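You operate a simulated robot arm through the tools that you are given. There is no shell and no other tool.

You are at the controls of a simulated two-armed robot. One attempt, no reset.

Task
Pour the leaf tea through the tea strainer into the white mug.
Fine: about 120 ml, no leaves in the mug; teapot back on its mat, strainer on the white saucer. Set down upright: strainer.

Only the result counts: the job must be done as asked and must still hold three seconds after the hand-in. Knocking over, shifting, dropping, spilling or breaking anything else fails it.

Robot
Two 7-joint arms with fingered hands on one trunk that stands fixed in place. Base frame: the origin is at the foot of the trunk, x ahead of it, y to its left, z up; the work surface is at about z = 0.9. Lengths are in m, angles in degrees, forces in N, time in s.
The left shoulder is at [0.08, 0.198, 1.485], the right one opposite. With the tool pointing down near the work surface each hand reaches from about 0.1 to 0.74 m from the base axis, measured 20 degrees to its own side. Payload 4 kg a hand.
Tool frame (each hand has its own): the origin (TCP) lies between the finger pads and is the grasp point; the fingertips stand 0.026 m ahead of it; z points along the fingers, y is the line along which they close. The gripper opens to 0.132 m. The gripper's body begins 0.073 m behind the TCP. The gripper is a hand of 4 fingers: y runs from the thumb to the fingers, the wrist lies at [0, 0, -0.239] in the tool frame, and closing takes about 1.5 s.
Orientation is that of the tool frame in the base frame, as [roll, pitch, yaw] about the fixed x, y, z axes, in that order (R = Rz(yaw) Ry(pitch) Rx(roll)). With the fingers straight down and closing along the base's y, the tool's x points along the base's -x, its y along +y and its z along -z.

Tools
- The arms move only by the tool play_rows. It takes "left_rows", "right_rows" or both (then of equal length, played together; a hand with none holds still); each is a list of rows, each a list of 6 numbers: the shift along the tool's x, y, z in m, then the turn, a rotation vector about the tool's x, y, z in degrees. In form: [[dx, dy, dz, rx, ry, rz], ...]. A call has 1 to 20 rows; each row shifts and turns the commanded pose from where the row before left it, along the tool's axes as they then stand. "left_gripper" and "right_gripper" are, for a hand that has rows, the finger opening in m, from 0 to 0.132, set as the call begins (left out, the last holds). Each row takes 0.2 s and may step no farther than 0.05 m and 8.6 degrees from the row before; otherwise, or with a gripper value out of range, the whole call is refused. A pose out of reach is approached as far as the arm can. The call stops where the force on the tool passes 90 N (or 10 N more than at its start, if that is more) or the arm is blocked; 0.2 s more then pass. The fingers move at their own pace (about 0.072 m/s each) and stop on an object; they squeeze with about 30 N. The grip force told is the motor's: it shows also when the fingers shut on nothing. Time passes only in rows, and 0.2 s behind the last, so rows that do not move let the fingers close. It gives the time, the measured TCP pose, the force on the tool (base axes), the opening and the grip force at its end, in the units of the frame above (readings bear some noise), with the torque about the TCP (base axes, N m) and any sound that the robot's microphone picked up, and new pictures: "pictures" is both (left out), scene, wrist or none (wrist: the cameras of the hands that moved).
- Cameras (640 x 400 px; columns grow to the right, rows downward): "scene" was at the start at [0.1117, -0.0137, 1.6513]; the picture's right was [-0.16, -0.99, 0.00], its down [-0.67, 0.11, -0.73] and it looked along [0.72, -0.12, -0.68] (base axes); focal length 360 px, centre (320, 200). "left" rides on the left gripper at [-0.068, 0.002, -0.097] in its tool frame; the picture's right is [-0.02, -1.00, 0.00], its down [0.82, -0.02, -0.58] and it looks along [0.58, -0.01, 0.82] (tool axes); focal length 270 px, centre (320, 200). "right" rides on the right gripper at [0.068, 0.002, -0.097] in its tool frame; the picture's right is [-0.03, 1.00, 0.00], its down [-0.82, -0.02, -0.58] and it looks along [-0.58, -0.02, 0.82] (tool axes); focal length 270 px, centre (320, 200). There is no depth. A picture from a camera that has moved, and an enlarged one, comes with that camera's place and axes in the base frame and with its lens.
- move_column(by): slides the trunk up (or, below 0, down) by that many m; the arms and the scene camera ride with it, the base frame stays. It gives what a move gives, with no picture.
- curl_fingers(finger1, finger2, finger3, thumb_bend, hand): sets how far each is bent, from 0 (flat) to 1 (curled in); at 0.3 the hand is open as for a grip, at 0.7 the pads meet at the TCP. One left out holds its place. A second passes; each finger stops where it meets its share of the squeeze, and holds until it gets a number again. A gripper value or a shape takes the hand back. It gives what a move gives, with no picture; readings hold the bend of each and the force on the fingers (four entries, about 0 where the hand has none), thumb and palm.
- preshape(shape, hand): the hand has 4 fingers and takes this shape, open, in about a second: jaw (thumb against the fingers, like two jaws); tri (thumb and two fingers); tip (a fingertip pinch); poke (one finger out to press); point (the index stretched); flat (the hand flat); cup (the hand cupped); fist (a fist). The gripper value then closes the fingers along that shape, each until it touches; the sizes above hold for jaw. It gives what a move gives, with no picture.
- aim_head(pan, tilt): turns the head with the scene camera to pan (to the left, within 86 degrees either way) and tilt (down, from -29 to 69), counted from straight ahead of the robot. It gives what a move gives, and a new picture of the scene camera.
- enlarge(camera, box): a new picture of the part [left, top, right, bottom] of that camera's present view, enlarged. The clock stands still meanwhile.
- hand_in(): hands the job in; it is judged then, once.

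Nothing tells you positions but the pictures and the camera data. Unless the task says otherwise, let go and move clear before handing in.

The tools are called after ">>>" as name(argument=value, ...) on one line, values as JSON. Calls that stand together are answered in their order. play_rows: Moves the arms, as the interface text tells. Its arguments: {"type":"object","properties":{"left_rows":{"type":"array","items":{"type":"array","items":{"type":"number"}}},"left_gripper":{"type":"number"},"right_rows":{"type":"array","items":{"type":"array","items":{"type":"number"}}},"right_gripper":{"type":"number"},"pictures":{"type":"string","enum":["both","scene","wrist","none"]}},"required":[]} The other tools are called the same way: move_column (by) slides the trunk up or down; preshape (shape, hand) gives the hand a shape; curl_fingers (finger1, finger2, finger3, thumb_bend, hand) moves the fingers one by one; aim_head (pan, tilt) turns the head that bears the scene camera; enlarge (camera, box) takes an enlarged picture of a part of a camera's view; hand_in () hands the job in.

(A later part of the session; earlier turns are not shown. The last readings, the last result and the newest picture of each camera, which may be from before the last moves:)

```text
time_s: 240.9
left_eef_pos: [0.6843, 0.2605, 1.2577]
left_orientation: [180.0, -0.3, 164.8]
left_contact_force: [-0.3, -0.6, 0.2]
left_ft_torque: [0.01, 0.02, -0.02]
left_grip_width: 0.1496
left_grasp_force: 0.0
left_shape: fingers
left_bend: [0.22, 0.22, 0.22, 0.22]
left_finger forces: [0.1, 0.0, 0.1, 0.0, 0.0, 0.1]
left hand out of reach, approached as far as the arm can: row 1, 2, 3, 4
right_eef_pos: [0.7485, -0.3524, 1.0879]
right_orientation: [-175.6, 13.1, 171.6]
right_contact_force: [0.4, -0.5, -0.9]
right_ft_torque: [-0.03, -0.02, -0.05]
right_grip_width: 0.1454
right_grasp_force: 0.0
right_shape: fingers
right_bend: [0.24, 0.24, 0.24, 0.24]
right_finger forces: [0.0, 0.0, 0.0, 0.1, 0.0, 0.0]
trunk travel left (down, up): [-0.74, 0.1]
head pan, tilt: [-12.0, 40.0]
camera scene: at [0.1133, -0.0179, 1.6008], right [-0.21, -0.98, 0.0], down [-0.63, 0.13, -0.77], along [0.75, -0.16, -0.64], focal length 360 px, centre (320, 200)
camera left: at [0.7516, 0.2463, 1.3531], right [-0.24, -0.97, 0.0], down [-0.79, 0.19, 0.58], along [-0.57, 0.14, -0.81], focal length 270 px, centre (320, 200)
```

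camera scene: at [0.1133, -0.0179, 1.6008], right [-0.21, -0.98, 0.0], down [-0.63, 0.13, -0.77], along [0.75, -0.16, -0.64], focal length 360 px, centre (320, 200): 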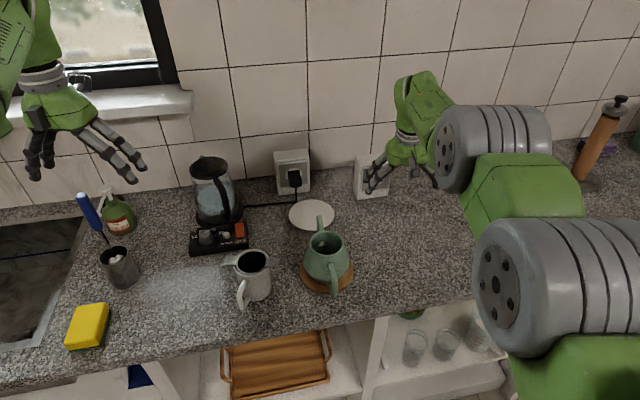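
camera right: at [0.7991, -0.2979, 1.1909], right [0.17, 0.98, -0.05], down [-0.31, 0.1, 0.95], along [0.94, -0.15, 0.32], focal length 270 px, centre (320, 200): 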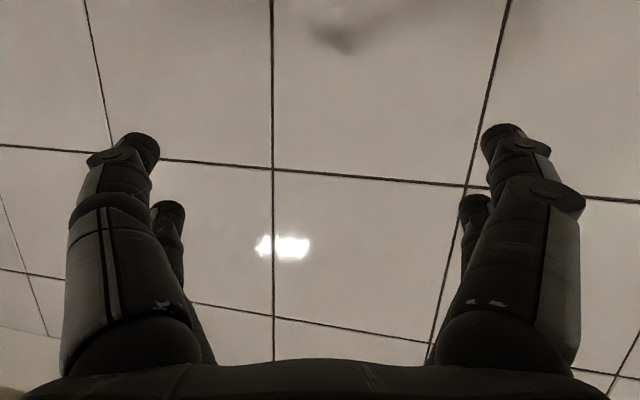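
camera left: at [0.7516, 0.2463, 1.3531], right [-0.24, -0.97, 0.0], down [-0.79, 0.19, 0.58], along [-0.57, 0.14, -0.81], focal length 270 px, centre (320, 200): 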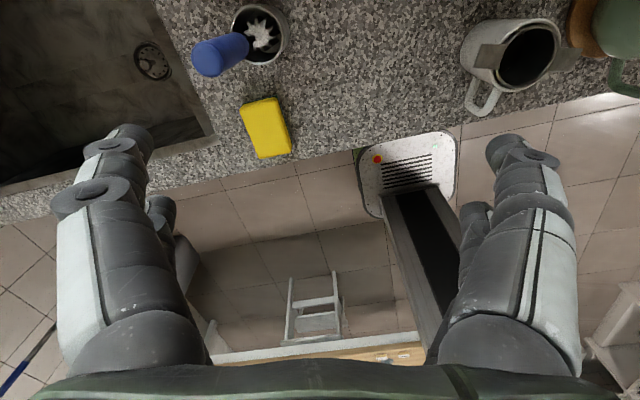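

>>> play_rows(left_rows=[[-0.0007, -0.0303, 0.01, 0, 0, 0], [-0.0007, -0.0303, 0.01, 0, 0, 0], [-0.0007, -0.0303, 0.01, 0, 0, 0], [-0.0007, -0.0303, 0.01, 0, 0, 0], [-0.0006, -0.0303, 0.01, 0, 0, 0], [-0.0006, -0.0303, 0.01, 0, 0, 0], [-0.0006, -0.0303, 0.01, 0, 0, 0], [-0.0006, -0.0301, 0.01, 0, 0, 0], [0, 0, 0.029, 0, 0, 0], [0, 0, 0.029, 0, 0, 0], [0, 0, 0, 0, 0, 0]], pictures="wrist")

>>> enlarge(camera="left", box=[130, 20, 510, 260])

```text
time_s: 243.3
left_eef_pos: [0.6621, 0.0231, 1.2593]
left_orientation: [179.9, -0.3, 165.0]
left_contact_force: [0.5, -0.6, -0.6]
left_ft_torque: [0.0, -0.04, 0.01]
left_grip_width: 0.1496
left_grasp_force: 0.2
left_shape: fingers
left_bend: [0.22, 0.22, 0.22, 0.22]
left_finger forces: [0.0, 0.0, 0.0, 0.0, 0.0, 0.1]
left hand out of reach, approached as far as the arm can: row 1, 2, 3, 4, 5, 6, 7, 8, 9, 10
right_eef_pos: [0.7482, -0.3527, 1.0873]
right_orientation: [-175.6, 13.1, 171.7]
right_contact_force: [-0.2, -0.1, -0.9]
right_ft_torque: [0.02, 0.01, 0.0]
right_grip_width: 0.1456
right_grasp_force: 0.1
right_shape: fingers
right_bend: [0.24, 0.24, 0.24, 0.24]
right_finger forces: [0.0, 0.1, 0.0, 0.1, 0.0, 0.0]
trunk travel left (down, up): [-0.74, 0.1]
head pan, tilt: [-12.0, 40.0]
camera left: at [0.7295, 0.0082, 1.3531], right [-0.23, -0.97, 0.0], down [-0.79, 0.19, 0.58], along [-0.57, 0.14, -0.81], focal length 270 px, centre (320, 200)
```

left: 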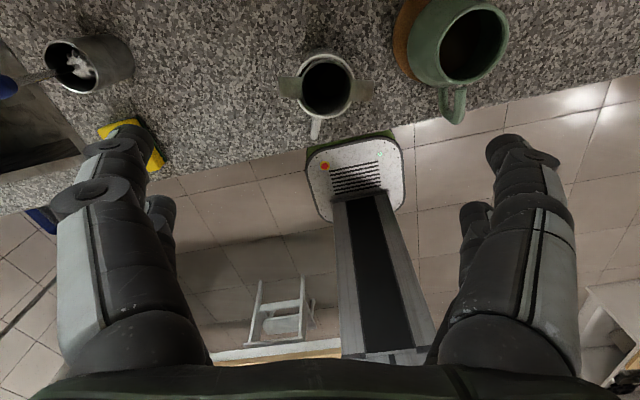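

```text
1.67 times, centred on (320, 140) of left
camera zoom: at [0.7295, 0.0082, 1.3531], right [-0.23, -0.97, 0.0], down [-0.79, 0.19, 0.58], along [-0.57, 0.14, -0.81], focal length 450 px, centre (320, 300)
```

zoom: 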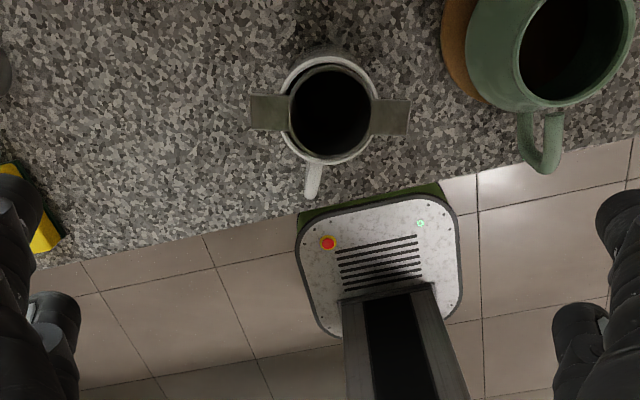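

The left arm is also caught at a limit because it was raised too high relative to the shoulder. I'll tilt it slightly forward and try to come down.

>>> play_rows(left_rows=[[0, 0, 0, 0, -6, 0], [0, 0, 0, 0, -6, 0], [0, 0, 0.02, 0, 0, 0], [0, 0, 0.02, 0, 0, 0], [0, 0, 0, 0, 0, 0]], pictures="scene")

```text
time_s: 244.5
left_eef_pos: [0.7184, 0.0097, 1.224]
left_orientation: [180.0, 11.5, 165.0]
left_contact_force: [-0.6, 0.3, -0.3]
left_ft_torque: [0.01, 0.0, -0.01]
left_grip_width: 0.1498
left_grasp_force: 0.0
left_shape: fingers
left_bend: [0.22, 0.22, 0.22, 0.22]
left_finger forces: [0.0, 0.1, 0.1, 0.0, 0.0, 0.0]
left hand out of reach, approached as far as the arm can: row 1, 2
right_eef_pos: [0.7495, -0.3508, 1.0888]
right_orientation: [-175.7, 13.1, 171.6]
right_contact_force: [0.2, 0.0, -0.8]
right_ft_torque: [-0.01, 0.01, 0.0]
right_grip_width: 0.1455
right_grasp_force: 0.1
right_shape: fingers
right_bend: [0.24, 0.24, 0.24, 0.24]
right_finger forces: [0.0, 0.1, 0.1, 0.0, 0.0, 0.0]
trunk travel left (down, up): [-0.74, 0.1]
head pan, tilt: [-12.0, 40.0]
camera scene: at [0.1131, -0.0179, 1.6008], right [-0.21, -0.98, 0.0], down [-0.63, 0.13, -0.77], along [0.75, -0.16, -0.64], focal length 360 px, centre (320, 200)
```

scene: 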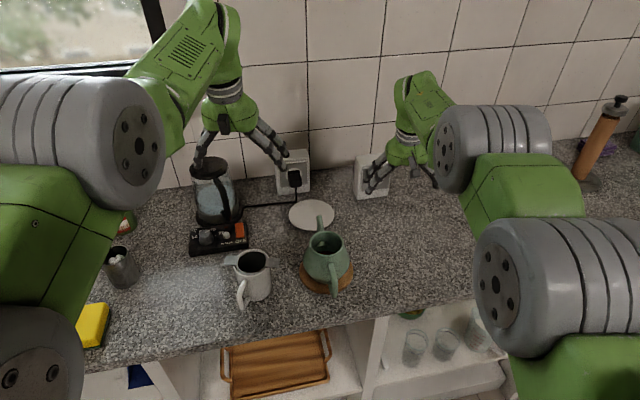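

>>> play_rows(left_rows=[[0.004, 0, 0.02, 0, 0, 0], [0.005, 0, 0.025, 0, 0, 0], [0.02, -0.003, 0.006, 0, 0, 0], [0.025, -0.003, 0.006, 0, 0, 0], [0.025, -0.003, 0.006, 0, 0, 0], [0.014, -0.0015, 0.004, 0, 0, 0], [0, 0, 0, 0, 0, 0]], pictures="wrist")

```text
time_s: 246.1
left_eef_pos: [0.7252, 0.0007, 1.166]
left_orientation: [180.0, 11.5, 165.0]
left_contact_force: [0.4, 0.0, 1.2]
left_ft_torque: [0.03, 0.02, 0.0]
left_grip_width: 0.1498
left_grasp_force: 0.0
left_shape: fingers
left_bend: [0.22, 0.22, 0.22, 0.22]
left_finger forces: [0.0, 0.1, 0.0, 0.0, 0.1, 0.0]
left hand out of reach, approached as far as the arm can: row 1, 2, 3, 4, 5, 6
right_eef_pos: [0.7485, -0.3522, 1.0878]
right_orientation: [-175.6, 13.1, 171.6]
right_contact_force: [0.0, -0.3, 0.0]
right_ft_torque: [0.01, -0.03, -0.01]
right_grip_width: 0.1458
right_grasp_force: 0.0
right_shape: fingers
right_bend: [0.24, 0.24, 0.24, 0.24]
right_finger forces: [0.0, 0.0, 0.0, 0.0, 0.0, 0.1]
trunk travel left (down, up): [-0.74, 0.1]
head pan, tilt: [-12.0, 40.0]
camera left: at [0.7726, -0.0083, 1.2736], right [-0.23, -0.97, 0.0], down [-0.89, 0.22, 0.4], along [-0.39, 0.09, -0.92], focal length 270 px, centre (320, 200)
```

left: 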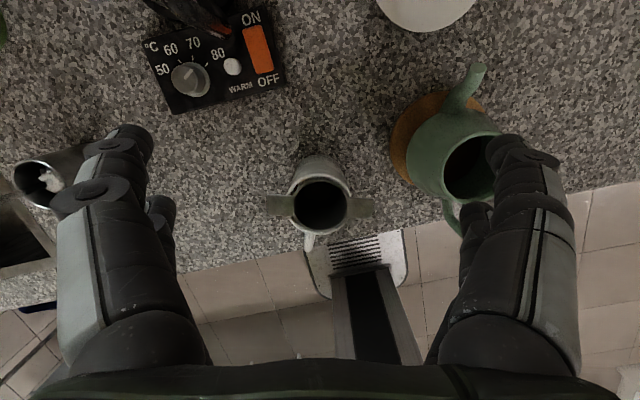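

Downward motion works but inward doesn't at this relative height. I'll raise the trunk fully (the configuration where everything worked) and bring the left hand down relative to the shoulder first.

>>> move_column(by=0.1)

>>> play_rows(left_rows=[[0.004, 0, 0.02, 0, 0, 0], [0.005, 0, 0.025, 0, 0, 0], [0.005, 0, 0.025, 0, 0, 0], [0.005, 0, 0.025, 0, 0, 0], [0.02, 0, -0.004, 0, 0, 0], [0.02, 0, -0.004, 0, 0, 0], [0, 0, 0, 0, 0, 0]], pictures="wrist")

```text
time_s: 247.4
left_eef_pos: [0.7255, 0.0013, 1.2657]
left_orientation: [179.8, 11.4, 165.0]
left_contact_force: [-0.1, -0.1, -0.4]
left_ft_torque: [-0.01, 0.01, 0.02]
left_grip_width: 0.1498
left_grasp_force: 0.2
left_shape: fingers
left_bend: [0.22, 0.22, 0.22, 0.22]
left_finger forces: [0.0, 0.0, 0.1, 0.1, 0.0, 0.0]
right_eef_pos: [0.7478, -0.3527, 1.1879]
right_orientation: [-175.7, 13.1, 171.6]
right_contact_force: [0.3, -0.1, -0.2]
right_ft_torque: [0.0, -0.02, 0.01]
right_grip_width: 0.1456
right_grasp_force: 0.0
right_shape: fingers
right_bend: [0.24, 0.24, 0.24, 0.24]
right_finger forces: [0.0, 0.0, 0.0, 0.1, 0.1, 0.1]
trunk travel left (down, up): [-0.84, 0.0]
head pan, tilt: [-12.0, 40.0]
```

```text
time_s: 249.0
left_eef_pos: [0.7288, 0.0016, 1.1698]
left_orientation: [-179.9, 11.4, 165.0]
left_contact_force: [0.5, 0.1, -0.4]
left_ft_torque: [0.01, -0.01, -0.02]
left_grip_width: 0.1497
left_grasp_force: 0.0
left_shape: fingers
left_bend: [0.22, 0.22, 0.22, 0.22]
left_finger forces: [0.1, 0.1, 0.0, 0.0, 0.1, 0.0]
left hand out of reach, approached as far as the arm can: row 5, 6
right_eef_pos: [0.7485, -0.3531, 1.1873]
right_orientation: [-175.7, 13.0, 171.6]
right_contact_force: [-0.3, 0.6, -0.3]
right_ft_torque: [-0.02, -0.02, 0.02]
right_grip_width: 0.1457
right_grasp_force: 0.0
right_shape: fingers
right_bend: [0.24, 0.24, 0.24, 0.24]
right_finger forces: [0.0, 0.0, 0.1, 0.0, 0.0, 0.0]
trunk travel left (down, up): [-0.84, 0.0]
head pan, tilt: [-12.0, 40.0]
camera left: at [0.7763, -0.0085, 1.2761], right [-0.23, -0.97, 0.0], down [-0.89, 0.22, 0.4], along [-0.39, 0.09, -0.91], focal length 270 px, centre (320, 200)
```

left: 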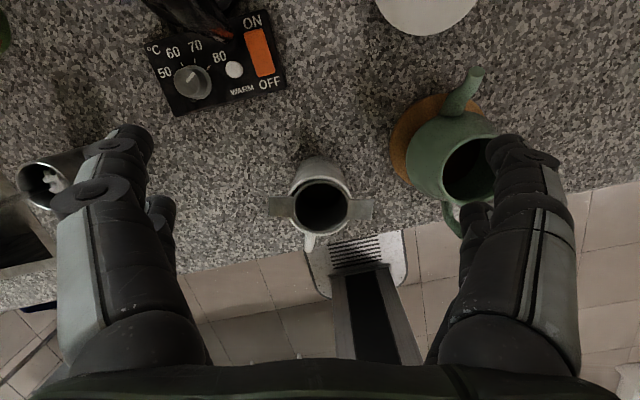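

>>> play_rows(left_rows=[[0, 0.02, 0, 0, 0, 0], [0, 0.02, 0, 0, 0, 0], [0, 0, 0, 0, 0, 0]], pictures="none")

>>> play_rows(left_rows=[[0, 0, 0, 0, 5, 0], [0, 0, 0, 0, 5, 0], [0, 0, 0, 0, 0, 0]], pictures="none")

>>> play_rows(left_rows=[[0.02, 0, 0, 0, 0, 0], [0.02, 0, 0, 0, 0, 0], [0, 0, 0, 0, 0, 0]], pictures="scene")

```text
time_s: 249.8
left_eef_pos: [0.7402, 0.039, 1.1699]
left_orientation: [179.9, 11.5, 165.0]
left_contact_force: [0.1, 0.4, -0.4]
left_ft_torque: [0.04, 0.03, -0.02]
left_grip_width: 0.1497
left_grasp_force: 0.1
left_shape: fingers
left_bend: [0.22, 0.22, 0.22, 0.22]
left_finger forces: [0.1, 0.1, 0.0, 0.0, 0.1, 0.1]
right_eef_pos: [0.7487, -0.352, 1.1865]
right_orientation: [-175.7, 13.0, 171.7]
right_contact_force: [0.7, -0.2, 0.3]
right_ft_torque: [-0.02, -0.04, 0.01]
right_grip_width: 0.1454
right_grasp_force: 0.0
right_shape: fingers
right_bend: [0.24, 0.24, 0.24, 0.24]
right_finger forces: [0.0, 0.1, 0.0, 0.0, 0.0, 0.0]
trunk travel left (down, up): [-0.84, 0.0]
head pan, tilt: [-12.0, 40.0]
```

```text
time_s: 250.6
left_eef_pos: [0.7107, 0.0325, 1.1632]
left_orientation: [-180.0, 1.7, 165.2]
left_contact_force: [-0.4, -0.2, 0.7]
left_ft_torque: [0.02, 0.01, -0.03]
left_grip_width: 0.1499
left_grasp_force: 0.1
left_shape: fingers
left_bend: [0.22, 0.22, 0.22, 0.22]
left_finger forces: [0.0, 0.1, 0.1, 0.0, 0.1, 0.0]
left hand out of reach, approached as far as the arm can: row 1, 2
right_eef_pos: [0.747, -0.3532, 1.1885]
right_orientation: [-175.7, 13.3, 171.7]
right_contact_force: [-0.6, 0.5, 0.2]
right_ft_torque: [0.0, 0.0, -0.02]
right_grip_width: 0.1455
right_grasp_force: 0.0
right_shape: fingers
right_bend: [0.24, 0.24, 0.24, 0.24]
right_finger forces: [0.1, 0.0, 0.0, 0.0, 0.0, 0.0]
trunk travel left (down, up): [-0.84, 0.0]
head pan, tilt: [-12.0, 40.0]
```

```text
time_s: 251.4
left_eef_pos: [0.697, 0.0368, 1.1619]
left_orientation: [180.0, 1.4, 165.0]
left_contact_force: [-0.5, 0.5, -0.4]
left_ft_torque: [-0.03, -0.02, 0.02]
left_grip_width: 0.1495
left_grasp_force: 0.1
left_shape: fingers
left_bend: [0.22, 0.22, 0.22, 0.22]
left_finger forces: [0.0, 0.0, 0.1, 0.0, 0.0, 0.2]
left hand out of reach, approached as far as the arm can: row 2
right_eef_pos: [0.7479, -0.3525, 1.1872]
right_orientation: [-175.8, 13.1, 171.5]
right_contact_force: [-0.5, 0.9, 0.7]
right_ft_torque: [0.02, 0.01, 0.02]
right_grip_width: 0.1455
right_grasp_force: 0.1
right_shape: fingers
right_bend: [0.24, 0.24, 0.24, 0.24]
right_finger forces: [0.0, 0.0, 0.0, 0.1, 0.1, 0.0]
trunk travel left (down, up): [-0.84, 0.0]
head pan, tilt: [-12.0, 40.0]
camera scene: at [0.1139, -0.0182, 1.7008], right [-0.21, -0.98, 0.0], down [-0.63, 0.13, -0.77], along [0.75, -0.16, -0.64], focal length 360 px, centre (320, 200)
```

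scene: 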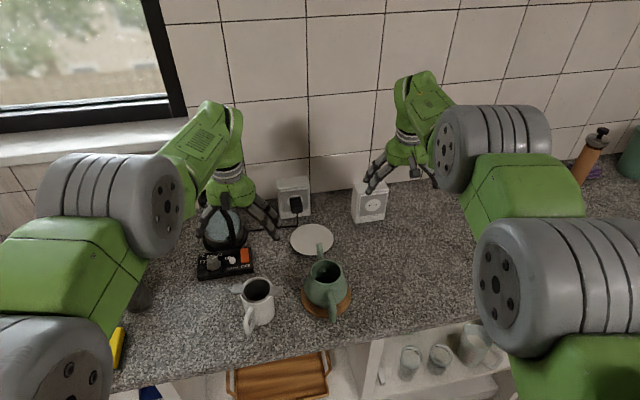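

>>> play_rows(left_rows=[[0, 0, 0.025, 0, 0, 0], [0, 0, 0.025, 0, 0, 0], [0, 0, 0.02, 0, 0, 0], [0, 0, 0, 0, 1.4, 0], [0.015, 0, 0, 0, 0, 0], [0.015, 0, 0, 0, 0, 0], [0.015, 0, 0, 0, 0, 0], [0, 0, 0, 0, 0, 0]], pictures="wrist")

>>> enlarge(camera="left", box=[130, 20, 510, 260])

```text
time_s: 253.2
left_eef_pos: [0.6834, 0.0411, 1.0917]
left_orientation: [-179.9, 0.1, 165.0]
left_contact_force: [0.2, -0.2, -0.4]
left_ft_torque: [0.03, -0.02, -0.03]
left_grip_width: 0.1494
left_grasp_force: 0.1
left_shape: fingers
left_bend: [0.22, 0.22, 0.22, 0.22]
left_finger forces: [0.1, 0.0, 0.0, 0.1, 0.0, 0.1]
left hand out of reach, approached as far as the arm can: row 6, 7
right_eef_pos: [0.7487, -0.3538, 1.1888]
right_orientation: [-175.7, 13.0, 171.6]
right_contact_force: [-0.4, -0.2, 0.4]
right_ft_torque: [0.03, 0.0, 0.02]
right_grip_width: 0.1452
right_grasp_force: 0.0
right_shape: fingers
right_bend: [0.24, 0.24, 0.24, 0.24]
right_finger forces: [0.0, 0.0, 0.1, 0.0, 0.0, 0.1]
trunk travel left (down, up): [-0.84, 0.0]
head pan, tilt: [-12.0, 40.0]
camera left: at [0.7509, 0.0265, 1.1874], right [-0.23, -0.97, 0.0], down [-0.79, 0.19, 0.58], along [-0.56, 0.14, -0.82], focal length 270 px, centre (320, 200)
```

left: 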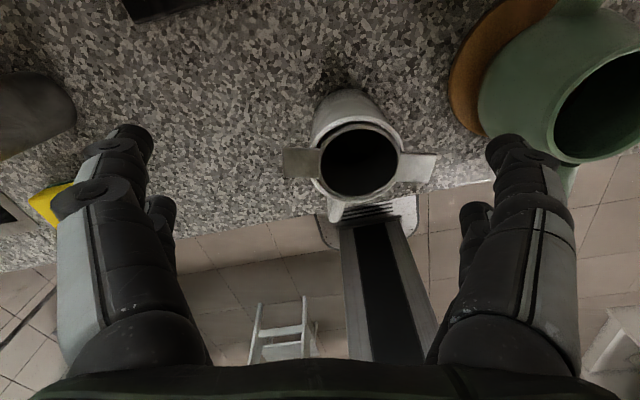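

```text
1.67 times, centred on (320, 140) of left
camera zoom: at [0.7509, 0.0265, 1.1874], right [-0.23, -0.97, 0.0], down [-0.79, 0.19, 0.58], along [-0.56, 0.14, -0.82], focal length 450 px, centre (320, 300)
```

zoom: 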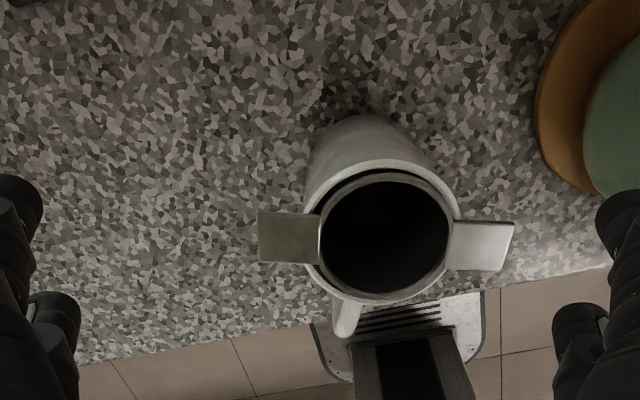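

I can reach the tabs with the other finger pair (fingers 2 and 3), whose position needs less inward reach. The strainer centre is at (0.6474, 0.0219), tabs at 73.5°. I'll line up and descend.

>>> curl_fingers(hand="left", finger1=0.32, thumb_bend=0.32, finger2=0.22, finger3=0.22)

>>> play_rows(left_rows=[[0, -0.014, 0, 0, 0, 1.5], [0, -0.0139, 0.02, 0, 0, 0], [0, 0, 0.025, 0, 0, 0], [0.006, 0, 0, 0, 0, 0], [0.0058, 0, 0, 0, 0, 0], [0, 0, 0, 0, 0, 0]], pictures="none")

>>> enlarge(camera="left", box=[130, 50, 510, 290])

```text
time_s: 254.2
left_eef_pos: [0.6833, 0.0421, 1.0922]
left_orientation: [180.0, 0.1, 165.0]
left_contact_force: [0.3, -0.9, -0.1]
left_ft_torque: [-0.02, -0.01, 0.0]
left_grip_width: 0.127
left_grasp_force: 0.0
left_shape: fingers
left_bend: [0.32, 0.22, 0.22, 0.32]
left_finger forces: [0.1, 0.1, 0.0, 0.0, 0.1, 0.1]
right_eef_pos: [0.7479, -0.3514, 1.1876]
right_orientation: [-175.7, 13.0, 171.6]
right_contact_force: [-0.3, 0.5, -0.7]
right_ft_torque: [0.01, 0.0, 0.02]
right_grip_width: 0.1454
right_grasp_force: 0.1
right_shape: fingers
right_bend: [0.24, 0.24, 0.24, 0.24]
right_finger forces: [0.0, 0.0, 0.1, 0.0, 0.1, 0.0]
trunk travel left (down, up): [-0.84, 0.0]
head pan, tilt: [-12.0, 40.0]
```

```text
time_s: 255.6
left_eef_pos: [0.668, 0.0169, 1.0441]
left_orientation: [-179.9, -0.1, 163.5]
left_contact_force: [-0.1, 0.0, -0.3]
left_ft_torque: [0.02, 0.0, 0.03]
left_grip_width: 0.1269
left_grasp_force: 0.0
left_shape: fingers
left_bend: [0.32, 0.22, 0.22, 0.32]
left_finger forces: [0.0, 0.0, 0.0, 0.0, 0.0, 0.0]
right_eef_pos: [0.7479, -0.3529, 1.187]
right_orientation: [-175.7, 13.0, 171.5]
right_contact_force: [-0.6, 0.4, 0.1]
right_ft_torque: [0.0, -0.01, 0.01]
right_grip_width: 0.1456
right_grasp_force: 0.1
right_shape: fingers
right_bend: [0.24, 0.24, 0.24, 0.24]
right_finger forces: [0.0, 0.0, 0.1, 0.0, 0.1, 0.0]
trunk travel left (down, up): [-0.84, 0.0]
head pan, tilt: [-12.0, 40.0]
```

```text
1.67 times, centred on (320, 170) of left
camera zoom: at [0.7338, 0.0005, 1.1408], right [-0.26, -0.97, 0.0], down [-0.79, 0.21, 0.58], along [-0.56, 0.15, -0.82], focal length 450 px, centre (320, 250)
```

zoom: 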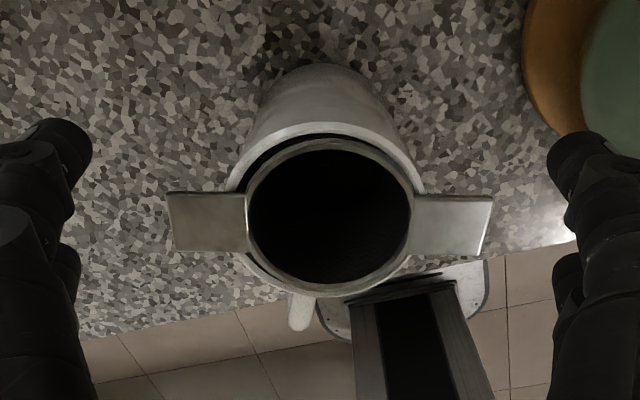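

>>> play_rows(left_rows=[[0.002, -0.0035, 0, 0, 0, 0], [0, 0, 0.012, 0, 0, 0], [0, 0, 0.012, 0, 0, 0], [0, 0, 0.01, 0, 0, 0], [0, 0, 0, 0, 0, 0]], pictures="none")

>>> enlarge(camera="left", box=[130, 80, 510, 320])

```text
time_s: 256.8
left_eef_pos: [0.6662, 0.0138, 1.013]
left_orientation: [179.9, 0.2, 163.5]
left_contact_force: [0.4, -0.3, 0.1]
left_ft_torque: [0.04, -0.01, -0.01]
left_grip_width: 0.1271
left_grasp_force: 0.0
left_shape: fingers
left_bend: [0.32, 0.22, 0.22, 0.32]
left_finger forces: [0.1, 0.1, 0.0, 0.1, 0.0, 0.0]
left hand out of reach, approached as far as the arm can: row 1
right_eef_pos: [0.748, -0.3529, 1.1873]
right_orientation: [-175.8, 13.0, 171.6]
right_contact_force: [-0.1, 0.3, 0.8]
right_ft_torque: [0.0, -0.01, -0.01]
right_grip_width: 0.1456
right_grasp_force: 0.2
right_shape: fingers
right_bend: [0.24, 0.24, 0.24, 0.24]
right_finger forces: [0.0, 0.0, 0.0, 0.0, 0.0, 0.1]
trunk travel left (down, up): [-0.84, 0.0]
head pan, tilt: [-12.0, 40.0]
```

```text
1.67 times, centred on (320, 200) of left
camera zoom: at [0.7324, -0.0033, 1.1077], right [-0.26, -0.97, 0.0], down [-0.79, 0.21, 0.58], along [-0.56, 0.15, -0.82], focal length 450 px, centre (320, 200)
```

zoom: 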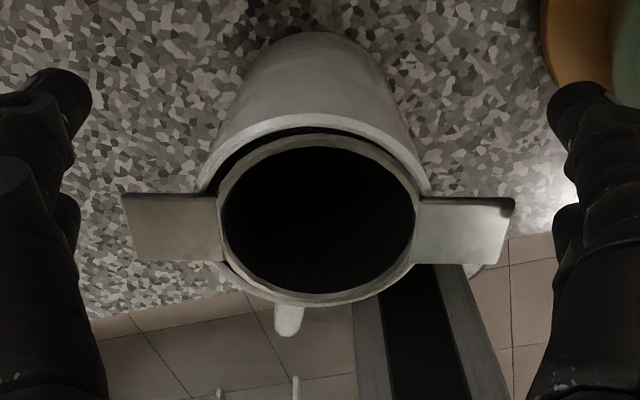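

Well aligned. I'll descend the last centimetre and close fingers 2 and 3 symmetrically in small steps.

>>> play_rows(left_rows=[[0.0015, 0, 0.006, 0, 0, 0], [0, 0, 0.005, 0, 0, 0], [0, 0, 0, 0, 0, 0]], pictures="none")

>>> curl_fingers(hand="left", finger2=0.33, finger3=0.33)

>>> enlarge(camera="left", box=[130, 80, 510, 320])

>>> curl_fingers(hand="left", finger2=0.36, finger3=0.36)

>>> enlarge(camera="left", box=[130, 80, 510, 320])

```text
time_s: 257.6
left_eef_pos: [0.6654, 0.0154, 1.0006]
left_orientation: [179.9, 0.1, 163.5]
left_contact_force: [-0.1, -0.7, 0.4]
left_ft_torque: [0.0, 0.02, -0.02]
left_grip_width: 0.1266
left_grasp_force: 0.1
left_shape: fingers
left_bend: [0.32, 0.22, 0.22, 0.32]
left_finger forces: [0.0, 0.1, 0.0, 0.0, 0.0, 0.1]
right_eef_pos: [0.748, -0.353, 1.1884]
right_orientation: [-175.6, 13.1, 171.5]
right_contact_force: [-0.2, -0.2, 0.7]
right_ft_torque: [-0.01, 0.0, 0.0]
right_grip_width: 0.1456
right_grasp_force: 0.1
right_shape: fingers
right_bend: [0.24, 0.24, 0.24, 0.24]
right_finger forces: [0.1, 0.0, 0.0, 0.0, 0.1, 0.0]
trunk travel left (down, up): [-0.84, 0.0]
head pan, tilt: [-12.0, 40.0]
```

```text
time_s: 258.6
left_eef_pos: [0.6646, 0.0138, 1.0014]
left_orientation: [179.9, 0.1, 163.6]
left_contact_force: [-0.3, 0.3, -0.5]
left_ft_torque: [0.01, 0.04, 0.02]
left_grip_width: 0.1269
left_grasp_force: 0.2
left_shape: fingers
left_bend: [0.32, 0.33, 0.33, 0.32]
left_finger forces: [0.1, 0.1, 0.2, 0.0, 0.0, 0.0]
right_eef_pos: [0.7481, -0.3509, 1.1858]
right_orientation: [-175.8, 13.1, 171.6]
right_contact_force: [1.0, -0.8, -0.3]
right_ft_torque: [0.03, 0.01, 0.03]
right_grip_width: 0.1454
right_grasp_force: 0.0
right_shape: fingers
right_bend: [0.24, 0.24, 0.24, 0.24]
right_finger forces: [0.0, 0.1, 0.0, 0.0, 0.0, 0.1]
trunk travel left (down, up): [-0.84, 0.0]
head pan, tilt: [-12.0, 40.0]
```

```text
1.67 times, centred on (320, 200) of left
camera zoom: at [0.7315, -0.0026, 1.0965], right [-0.26, -0.97, 0.0], down [-0.79, 0.21, 0.58], along [-0.56, 0.15, -0.82], focal length 450 px, centre (320, 200)
```

zoom: 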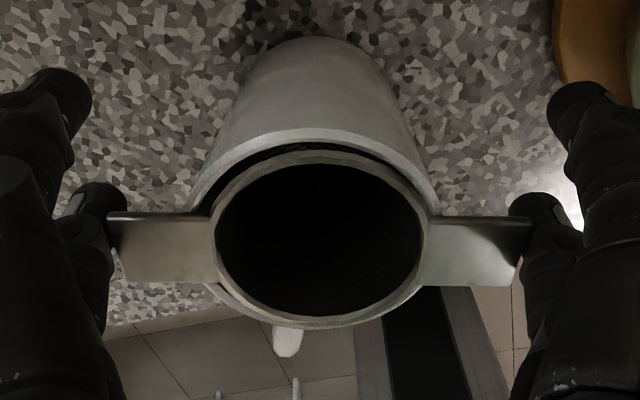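

```text
time_s: 259.6
left_eef_pos: [0.6647, 0.015, 1.0001]
left_orientation: [179.9, 0.2, 163.5]
left_contact_force: [-0.3, -0.8, 0.9]
left_ft_torque: [-0.04, 0.01, -0.02]
left_grip_width: 0.1268
left_grasp_force: 2.1
left_shape: fingers
left_bend: [0.32, 0.34, 0.34, 0.32]
left_finger forces: [0.1, 1.8, 2.1, 0.1, 0.0, 0.0]
right_eef_pos: [0.7483, -0.3526, 1.1873]
right_orientation: [-175.6, 13.0, 171.6]
right_contact_force: [0.0, -0.2, 0.2]
right_ft_torque: [0.02, 0.04, 0.01]
right_grip_width: 0.1455
right_grasp_force: 0.2
right_shape: fingers
right_bend: [0.24, 0.24, 0.24, 0.24]
right_finger forces: [0.0, 0.0, 0.0, 0.0, 0.0, 0.0]
trunk travel left (down, up): [-0.84, 0.0]
head pan, tilt: [-12.0, 40.0]
```

```text
1.67 times, centred on (320, 200) of left
camera zoom: at [0.7314, -0.0026, 1.0966], right [-0.26, -0.97, 0.0], down [-0.79, 0.21, 0.58], along [-0.56, 0.15, -0.82], focal length 450 px, centre (320, 200)
```

zoom: 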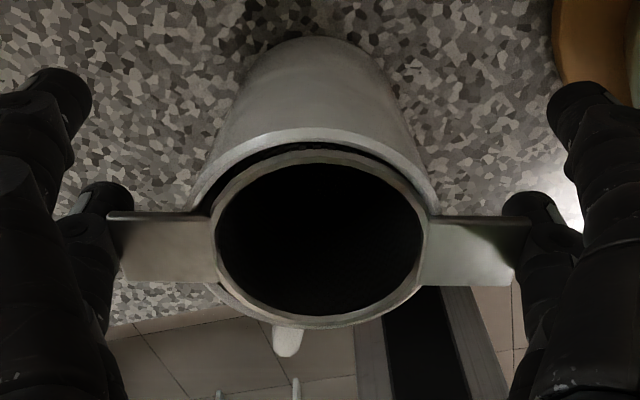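

Both fingers touch evenly at about 2 N with no shift. Increasing the squeeze symmetrically.

>>> curl_fingers(hand="left", finger2=0.42, finger3=0.42)

>>> enlarge(camera="left", box=[130, 80, 510, 320])

>>> curl_fingers(hand="left", finger2=0.48, finger3=0.48)

>>> enlarge(camera="left", box=[130, 80, 510, 320])

```text
time_s: 260.6
left_eef_pos: [0.6646, 0.0145, 1.0004]
left_orientation: [179.9, 0.1, 163.6]
left_contact_force: [-0.1, -0.2, 1.0]
left_ft_torque: [0.01, 0.0, 0.03]
left_grip_width: 0.1271
left_grasp_force: 6.6
left_shape: fingers
left_bend: [0.32, 0.36, 0.36, 0.32]
left_finger forces: [0.0, 6.6, 6.8, 0.1, 0.0, 0.0]
right_eef_pos: [0.7484, -0.352, 1.1883]
right_orientation: [-175.7, 13.1, 171.6]
right_contact_force: [0.0, 0.7, 0.1]
right_ft_torque: [0.0, -0.02, 0.0]
right_grip_width: 0.1456
right_grasp_force: 0.1
right_shape: fingers
right_bend: [0.24, 0.24, 0.24, 0.24]
right_finger forces: [0.1, 0.0, 0.0, 0.0, 0.0, 0.1]
trunk travel left (down, up): [-0.84, 0.0]
head pan, tilt: [-12.0, 40.0]
```

```text
1.67 times, centred on (320, 200) of left
camera zoom: at [0.7314, -0.0026, 1.0967], right [-0.26, -0.97, 0.0], down [-0.79, 0.21, 0.58], along [-0.56, 0.15, -0.82], focal length 450 px, centre (320, 200)
```

zoom: 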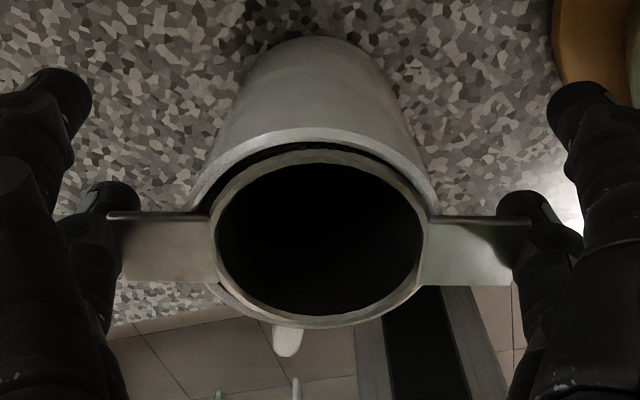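

```text
time_s: 261.6
left_eef_pos: [0.6652, 0.0139, 1.0018]
left_orientation: [179.9, 0.1, 163.5]
left_contact_force: [-1.0, -0.8, 1.5]
left_ft_torque: [-0.02, 0.03, 0.01]
left_grip_width: 0.127
left_grasp_force: 11.4
left_shape: fingers
left_bend: [0.32, 0.38, 0.38, 0.32]
left_finger forces: [0.1, 11.5, 11.7, 0.0, 0.0, 0.0]
right_eef_pos: [0.7494, -0.352, 1.1884]
right_orientation: [-175.7, 13.1, 171.6]
right_contact_force: [0.0, 0.1, 0.5]
right_ft_torque: [0.05, 0.0, 0.03]
right_grip_width: 0.1458
right_grasp_force: 0.1
right_shape: fingers
right_bend: [0.24, 0.24, 0.24, 0.24]
right_finger forces: [0.1, 0.1, 0.0, 0.0, 0.0, 0.0]
trunk travel left (down, up): [-0.84, 0.0]
head pan, tilt: [-12.0, 40.0]
```

```text
1.67 times, centred on (320, 200) of left
camera zoom: at [0.7314, -0.0026, 1.0966], right [-0.26, -0.97, 0.0], down [-0.79, 0.21, 0.58], along [-0.56, 0.15, -0.82], focal length 450 px, centre (320, 200)
```

zoom: 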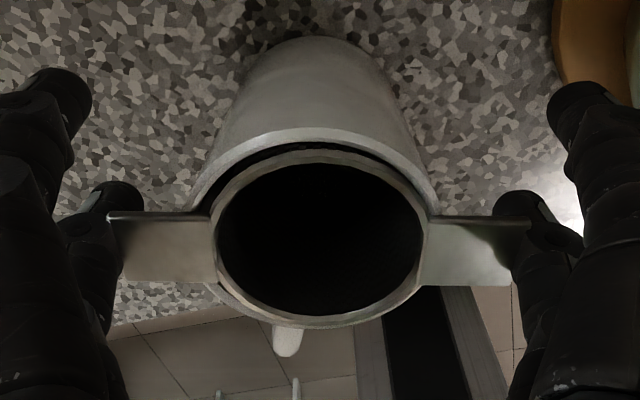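

The symmetric grip works cleanly at 11.5 N. For the saucer, though, the hand must be tilted about 40°, so I need to regrip at that tilt. I'll release symmetrically and rise clear.

>>> curl_fingers(hand="left", finger2=0.36, finger3=0.36)

>>> curl_fingers(hand="left", finger2=0.22, finger3=0.22)

>>> play_rows(left_rows=[[0, 0, -0.01, 0, 0, 0], [0, 0, -0.02, 0, 0, 0], [0, 0, -0.03, 0, 0, 0], [0, 0, -0.03, 0, 0, 0], [0, 0, -0.03, 0, 0, 0], [0, 0, 0, 0, 0, 0]], right_rows=[[0, 0, 0, 0, 0, 0], [-0.005, -0.01, -0.02, 0, 0, 0], [-0.005, -0.01, -0.02, 0, 0, 0], [-0.005, -0.01, -0.02, 0, 0, 0], [-0.005, -0.01, -0.015, 0, 0, 0], [0, 0, 0, 0, 0, 0]])

>>> enlarge(camera="scene", box=[200, 220, 380, 350])

```text
time_s: 262.6
left_eef_pos: [0.6646, 0.0141, 1.0005]
left_orientation: [179.8, 0.1, 163.5]
left_contact_force: [-0.1, -0.8, 0.8]
left_ft_torque: [0.02, 0.03, -0.02]
left_grip_width: 0.1267
left_grasp_force: 1.7
left_shape: fingers
left_bend: [0.32, 0.34, 0.34, 0.32]
left_finger forces: [0.1, 2.1, 2.3, 0.0, 0.1, 0.1]
right_eef_pos: [0.7487, -0.3532, 1.1879]
right_orientation: [-175.7, 13.1, 171.6]
right_contact_force: [-1.5, -0.5, 0.0]
right_ft_torque: [0.04, -0.01, -0.03]
right_grip_width: 0.1456
right_grasp_force: 0.1
right_shape: fingers
right_bend: [0.24, 0.24, 0.24, 0.24]
right_finger forces: [0.0, 0.0, 0.0, 0.1, 0.0, 0.0]
trunk travel left (down, up): [-0.84, 0.0]
head pan, tilt: [-12.0, 40.0]
```

```text
time_s: 263.6
left_eef_pos: [0.6643, 0.0133, 1.0017]
left_orientation: [179.9, 0.1, 163.5]
left_contact_force: [0.0, 0.6, 0.2]
left_ft_torque: [0.0, 0.01, 0.0]
left_grip_width: 0.127
left_grasp_force: 0.1
left_shape: fingers
left_bend: [0.32, 0.22, 0.22, 0.32]
left_finger forces: [0.0, 0.0, 0.0, 0.1, 0.0, 0.1]
right_eef_pos: [0.7474, -0.3523, 1.1879]
right_orientation: [-175.7, 13.1, 171.6]
right_contact_force: [-0.3, 0.2, -0.5]
right_ft_torque: [-0.01, 0.0, 0.02]
right_grip_width: 0.1454
right_grasp_force: 0.2
right_shape: fingers
right_bend: [0.24, 0.24, 0.24, 0.24]
right_finger forces: [0.0, 0.0, 0.0, 0.0, 0.1, 0.0]
trunk travel left (down, up): [-0.84, 0.0]
head pan, tilt: [-12.0, 40.0]
```

```text
time_s: 265.0
left_eef_pos: [0.6775, 0.0095, 1.1189]
left_orientation: [-179.9, 0.0, 163.5]
left_contact_force: [-0.7, -0.5, -0.7]
left_ft_torque: [-0.02, 0.0, 0.02]
left_grip_width: 0.1271
left_grasp_force: 0.2
left_shape: fingers
left_bend: [0.32, 0.22, 0.22, 0.32]
left_finger forces: [0.0, 0.0, 0.0, 0.1, 0.0, 0.0]
left hand out of reach, approached as far as the arm can: row 3, 4
right_eef_pos: [0.7444, -0.3863, 1.2689]
right_orientation: [-175.8, 13.1, 171.5]
right_contact_force: [-0.3, 0.1, 0.0]
right_ft_torque: [0.01, 0.01, 0.04]
right_grip_width: 0.1453
right_grasp_force: 0.0
right_shape: fingers
right_bend: [0.24, 0.24, 0.24, 0.24]
right_finger forces: [0.0, 0.1, 0.1, 0.0, 0.0, 0.0]
trunk travel left (down, up): [-0.84, 0.0]
head pan, tilt: [-12.0, 40.0]
camera scene: at [0.1131, -0.0182, 1.7008], right [-0.21, -0.98, 0.0], down [-0.63, 0.13, -0.77], along [0.75, -0.16, -0.64], focal length 360 px, centre (320, 200)
camera right: at [0.6589, -0.3668, 1.3462], right [0.19, 0.98, -0.07], down [0.66, -0.07, 0.75], along [0.73, -0.18, -0.66], focal length 270 px, centre (320, 200)
camera left: at [0.7445, -0.0074, 1.2136], right [-0.26, -0.97, 0.0], down [-0.79, 0.21, 0.58], along [-0.56, 0.15, -0.82], focal length 270 px, centre (320, 200)
```

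scene: 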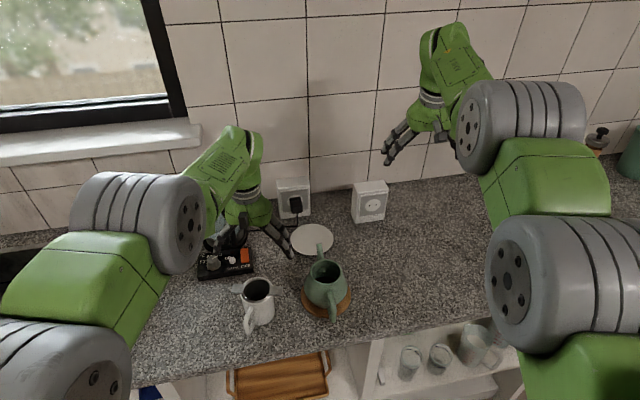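
right: 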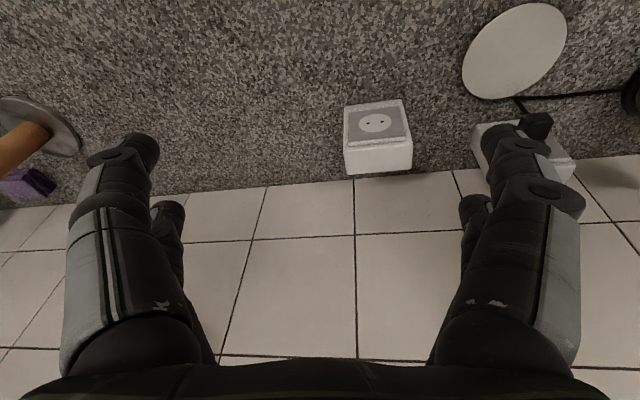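
left: 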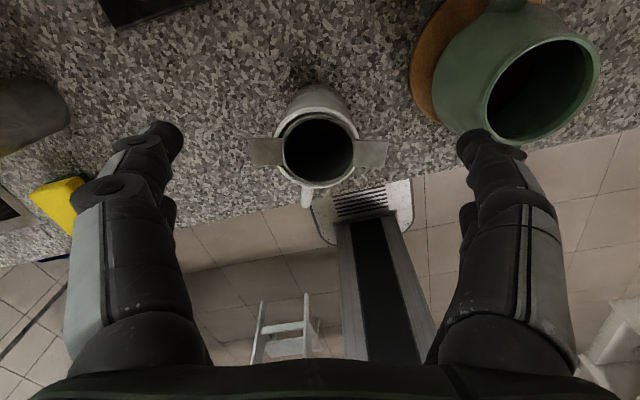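

```text
3.08 times, centred on (290, 285) of scene
camera zoom: at [0.1131, -0.0182, 1.7008], right [-0.21, -0.98, 0.0], down [-0.63, 0.13, -0.77], along [0.75, -0.16, -0.64], focal length 1107 px, centre (412, -62)
```

zoom: 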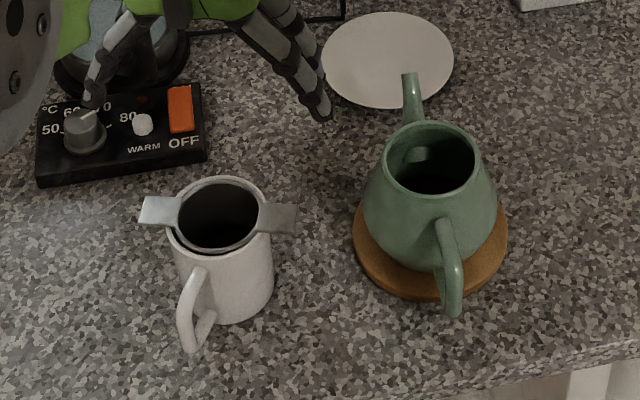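

Everything stands as it should. Now I'll tilt the left hand forward to about 33° below horizontal and raise it, so the trunk can be lowered for the reach to the saucer.

>>> play_rows(left_rows=[[0, 0, 0, 0, -8, 0], [0, 0, 0, 0, -8, 0], [0, 0, 0, 0, -8, 0], [0, 0, 0, 0, -8, 0], [-0.01, 0, -0.01, 0, -8, 0], [-0.01, 0, -0.01, 0, -8, 0], [-0.01, 0, -0.01, 0, -8, 0], [0, 0, 0, 0, 0, 0]])

```text
time_s: 266.8
left_eef_pos: [0.8356, -0.0648, 1.1238]
left_orientation: [178.6, 52.2, 163.3]
left_contact_force: [0.1, 0.6, 0.5]
left_ft_torque: [-0.04, -0.03, 0.0]
left_grip_width: 0.1271
left_grasp_force: 0.1
left_shape: fingers
left_bend: [0.32, 0.22, 0.22, 0.32]
left_finger forces: [0.0, 0.0, 0.0, 0.0, 0.1, 0.0]
left hand out of reach, approached as far as the arm can: row 1, 2, 3, 4, 5, 6, 7
right_eef_pos: [0.744, -0.3866, 1.2674]
right_orientation: [-175.8, 13.1, 171.5]
right_contact_force: [0.1, -0.3, 0.2]
right_ft_torque: [0.01, -0.04, 0.02]
right_grip_width: 0.1456
right_grasp_force: 0.0
right_shape: fingers
right_bend: [0.24, 0.24, 0.24, 0.24]
right_finger forces: [0.0, 0.0, 0.0, 0.1, 0.1, 0.0]
trunk travel left (down, up): [-0.84, 0.0]
head pan, tilt: [-12.0, 40.0]
camera scene: at [0.1138, -0.0181, 1.7008], right [-0.21, -0.98, 0.0], down [-0.63, 0.13, -0.77], along [0.75, -0.16, -0.64], focal length 360 px, centre (320, 200)
camera left: at [0.8018, -0.0541, 1.2349], right [-0.26, -0.97, 0.01], down [-0.93, 0.24, -0.29], along [0.28, -0.08, -0.96], focal length 270 px, centre (320, 200)
```

scene: 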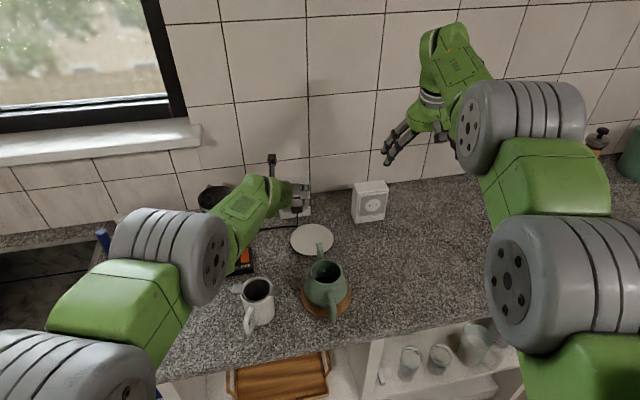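
left: 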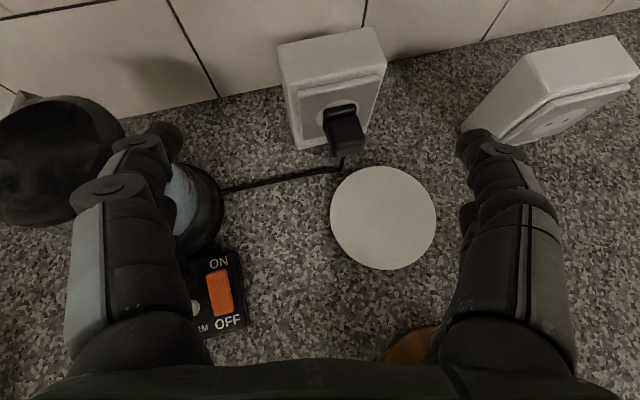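

Analysis of the stuck poses shows both arms are at full extension — a straight elbow about 0.63 m from a centre 0.13 m below the shoulder. The saucer is only reachable with the right arm at a pitch of 45° or less. To un-straighten an elbow, I'll command combined down-and-inward motion, starting with the right arm in free space.

>>> play_rows(right_rows=[[0.027, 0, 0.0296, 0, 0, 0], [0.027, 0, 0.0296, 0, 0, 0], [0.027, 0, 0.0296, 0, 0, 0], [0.027, 0, 0.0296, 0, 0, 0], [0, 0, 0, 0, 0, 0]], pictures="scene")

```text
time_s: 268.0
left_eef_pos: [0.8347, -0.0649, 1.123]
left_orientation: [178.8, 52.1, 163.3]
left_contact_force: [-0.3, -1.0, -0.2]
left_ft_torque: [-0.01, -0.01, -0.03]
left_grip_width: 0.1267
left_grasp_force: 0.1
left_shape: fingers
left_bend: [0.32, 0.22, 0.22, 0.32]
left_finger forces: [0.0, 0.0, 0.1, 0.0, 0.1, 0.0]
right_eef_pos: [0.7301, -0.4042, 1.1241]
right_orientation: [-175.6, 12.9, 171.6]
right_contact_force: [0.3, 0.8, -0.7]
right_ft_torque: [0.03, -0.01, 0.0]
right_grip_width: 0.1457
right_grasp_force: 0.0
right_shape: fingers
right_bend: [0.24, 0.24, 0.24, 0.24]
right_finger forces: [0.0, 0.1, 0.0, 0.0, 0.0, 0.1]
right hand out of reach, approached as far as the arm can: row 1, 2, 3, 4
trunk travel left (down, up): [-0.84, 0.0]
head pan, tilt: [-12.0, 40.0]
camera scene: at [0.1131, -0.0178, 1.7008], right [-0.21, -0.98, 0.0], down [-0.63, 0.13, -0.77], along [0.75, -0.16, -0.64], focal length 360 px, centre (320, 200)
```

scene: 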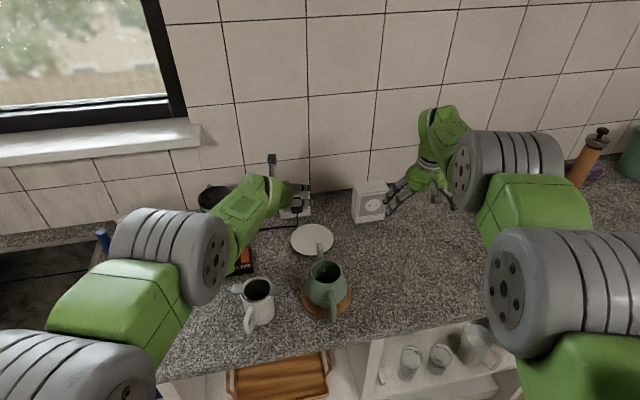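

>>> play_rows(right_rows=[[0.0115, 0, -0.0384, 0, 0, 0], [0.0115, 0, -0.0384, 0, 0, 0], [0, 0, 0, 0, 0, 0]], pictures="none")

>>> play_rows(right_rows=[[0.02, 0.035, 0, 0, 0, 0], [0.02, 0.035, 0, 0, 0, 0], [0.02, 0.035, 0, 0, 0, 0], [0, 0, 0, 0, 0, 0]], pictures="none")

>>> play_rows(right_rows=[[0.02, -0.035, 0, 0, 0, 0], [0.02, -0.035, 0, 0, 0, 0], [0.02, -0.035, 0, 0, 0, 0], [0, 0, 0, 0, 0, 0]], pictures="none")

```text
time_s: 268.8
left_eef_pos: [0.8336, -0.064, 1.1228]
left_orientation: [178.7, 52.0, 163.2]
left_contact_force: [-0.1, 0.1, -0.6]
left_ft_torque: [-0.01, 0.01, 0.03]
left_grip_width: 0.1269
left_grasp_force: 0.1
left_shape: fingers
left_bend: [0.32, 0.22, 0.22, 0.32]
left_finger forces: [0.0, 0.0, 0.1, 0.0, 0.0, 0.0]
right_eef_pos: [0.7354, -0.4042, 1.1955]
right_orientation: [-175.7, 13.0, 171.6]
right_contact_force: [-0.7, 0.9, -0.4]
right_ft_torque: [0.0, -0.01, -0.01]
right_grip_width: 0.1457
right_grasp_force: 0.0
right_shape: fingers
right_bend: [0.24, 0.24, 0.24, 0.24]
right_finger forces: [0.0, 0.1, 0.0, 0.1, 0.1, 0.0]
right hand out of reach, approached as far as the arm can: row 1, 2
trunk travel left (down, up): [-0.84, 0.0]
head pan, tilt: [-12.0, 40.0]
```

```text
time_s: 269.8
left_eef_pos: [0.8341, -0.0646, 1.1217]
left_orientation: [178.5, 52.0, 163.3]
left_contact_force: [-0.9, -0.1, -0.1]
left_ft_torque: [-0.01, 0.0, -0.01]
left_grip_width: 0.1267
left_grasp_force: 0.0
left_shape: fingers
left_bend: [0.32, 0.22, 0.22, 0.32]
left_finger forces: [0.1, 0.0, 0.0, 0.0, 0.0, 0.0]
right_eef_pos: [0.7549, -0.3034, 1.1708]
right_orientation: [-175.7, 13.1, 171.6]
right_contact_force: [-0.1, -0.2, 0.4]
right_ft_torque: [0.0, 0.0, 0.01]
right_grip_width: 0.1455
right_grasp_force: 0.1
right_shape: fingers
right_bend: [0.24, 0.24, 0.24, 0.24]
right_finger forces: [0.1, 0.0, 0.1, 0.0, 0.0, 0.0]
right hand out of reach, approached as far as the arm can: row 1, 2, 3
trunk travel left (down, up): [-0.84, 0.0]
head pan, tilt: [-12.0, 40.0]
```

```text
time_s: 270.8
left_eef_pos: [0.8338, -0.0642, 1.1231]
left_orientation: [178.7, 52.0, 163.2]
left_contact_force: [0.9, -0.5, -0.4]
left_ft_torque: [0.01, -0.02, 0.0]
left_grip_width: 0.127
left_grasp_force: 0.1
left_shape: fingers
left_bend: [0.32, 0.22, 0.22, 0.32]
left_finger forces: [0.0, 0.1, 0.0, 0.0, 0.0, 0.0]
right_eef_pos: [0.7304, -0.4152, 1.1635]
right_orientation: [-175.8, 13.0, 171.7]
right_contact_force: [0.0, -0.2, 0.9]
right_ft_torque: [0.01, -0.01, -0.01]
right_grip_width: 0.1455
right_grasp_force: 0.1
right_shape: fingers
right_bend: [0.24, 0.24, 0.24, 0.24]
right_finger forces: [0.1, 0.0, 0.1, 0.0, 0.0, 0.1]
right hand out of reach, approached as far as the arm can: row 1, 2, 3
trunk travel left (down, up): [-0.84, 0.0]
head pan, tilt: [-12.0, 40.0]
```

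>>> play_rows(right_rows=[[-0.029, 0, 0.0066, 0, 0, 0], [-0.029, 0, 0.0066, 0, 0, 0], [0, 0, 0, 0, 0, 0]], pictures="scene")

```text
time_s: 271.6
left_eef_pos: [0.8331, -0.0629, 1.1239]
left_orientation: [178.8, 52.3, 163.3]
left_contact_force: [0.2, 0.6, -0.4]
left_ft_torque: [0.03, -0.01, -0.01]
left_grip_width: 0.1272
left_grasp_force: 0.0
left_shape: fingers
left_bend: [0.32, 0.22, 0.22, 0.32]
left_finger forces: [0.0, 0.0, 0.0, 0.0, 0.0, 0.1]
right_eef_pos: [0.7475, -0.4119, 1.1661]
right_orientation: [-175.7, 13.2, 171.6]
right_contact_force: [0.2, 0.6, -0.4]
right_ft_torque: [-0.04, -0.02, -0.01]
right_grip_width: 0.1457
right_grasp_force: 0.0
right_shape: fingers
right_bend: [0.24, 0.24, 0.24, 0.24]
right_finger forces: [0.1, 0.0, 0.1, 0.0, 0.1, 0.0]
right hand out of reach, approached as far as the arm can: row 1, 2
trunk travel left (down, up): [-0.84, 0.0]
head pan, tilt: [-12.0, 40.0]
camera scene: at [0.1118, -0.0169, 1.701], right [-0.21, -0.98, 0.0], down [-0.63, 0.13, -0.77], along [0.75, -0.16, -0.64], focal length 360 px, centre (320, 200)
```

scene: 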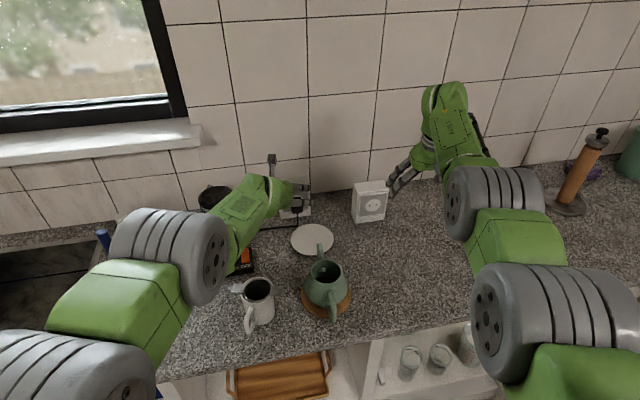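

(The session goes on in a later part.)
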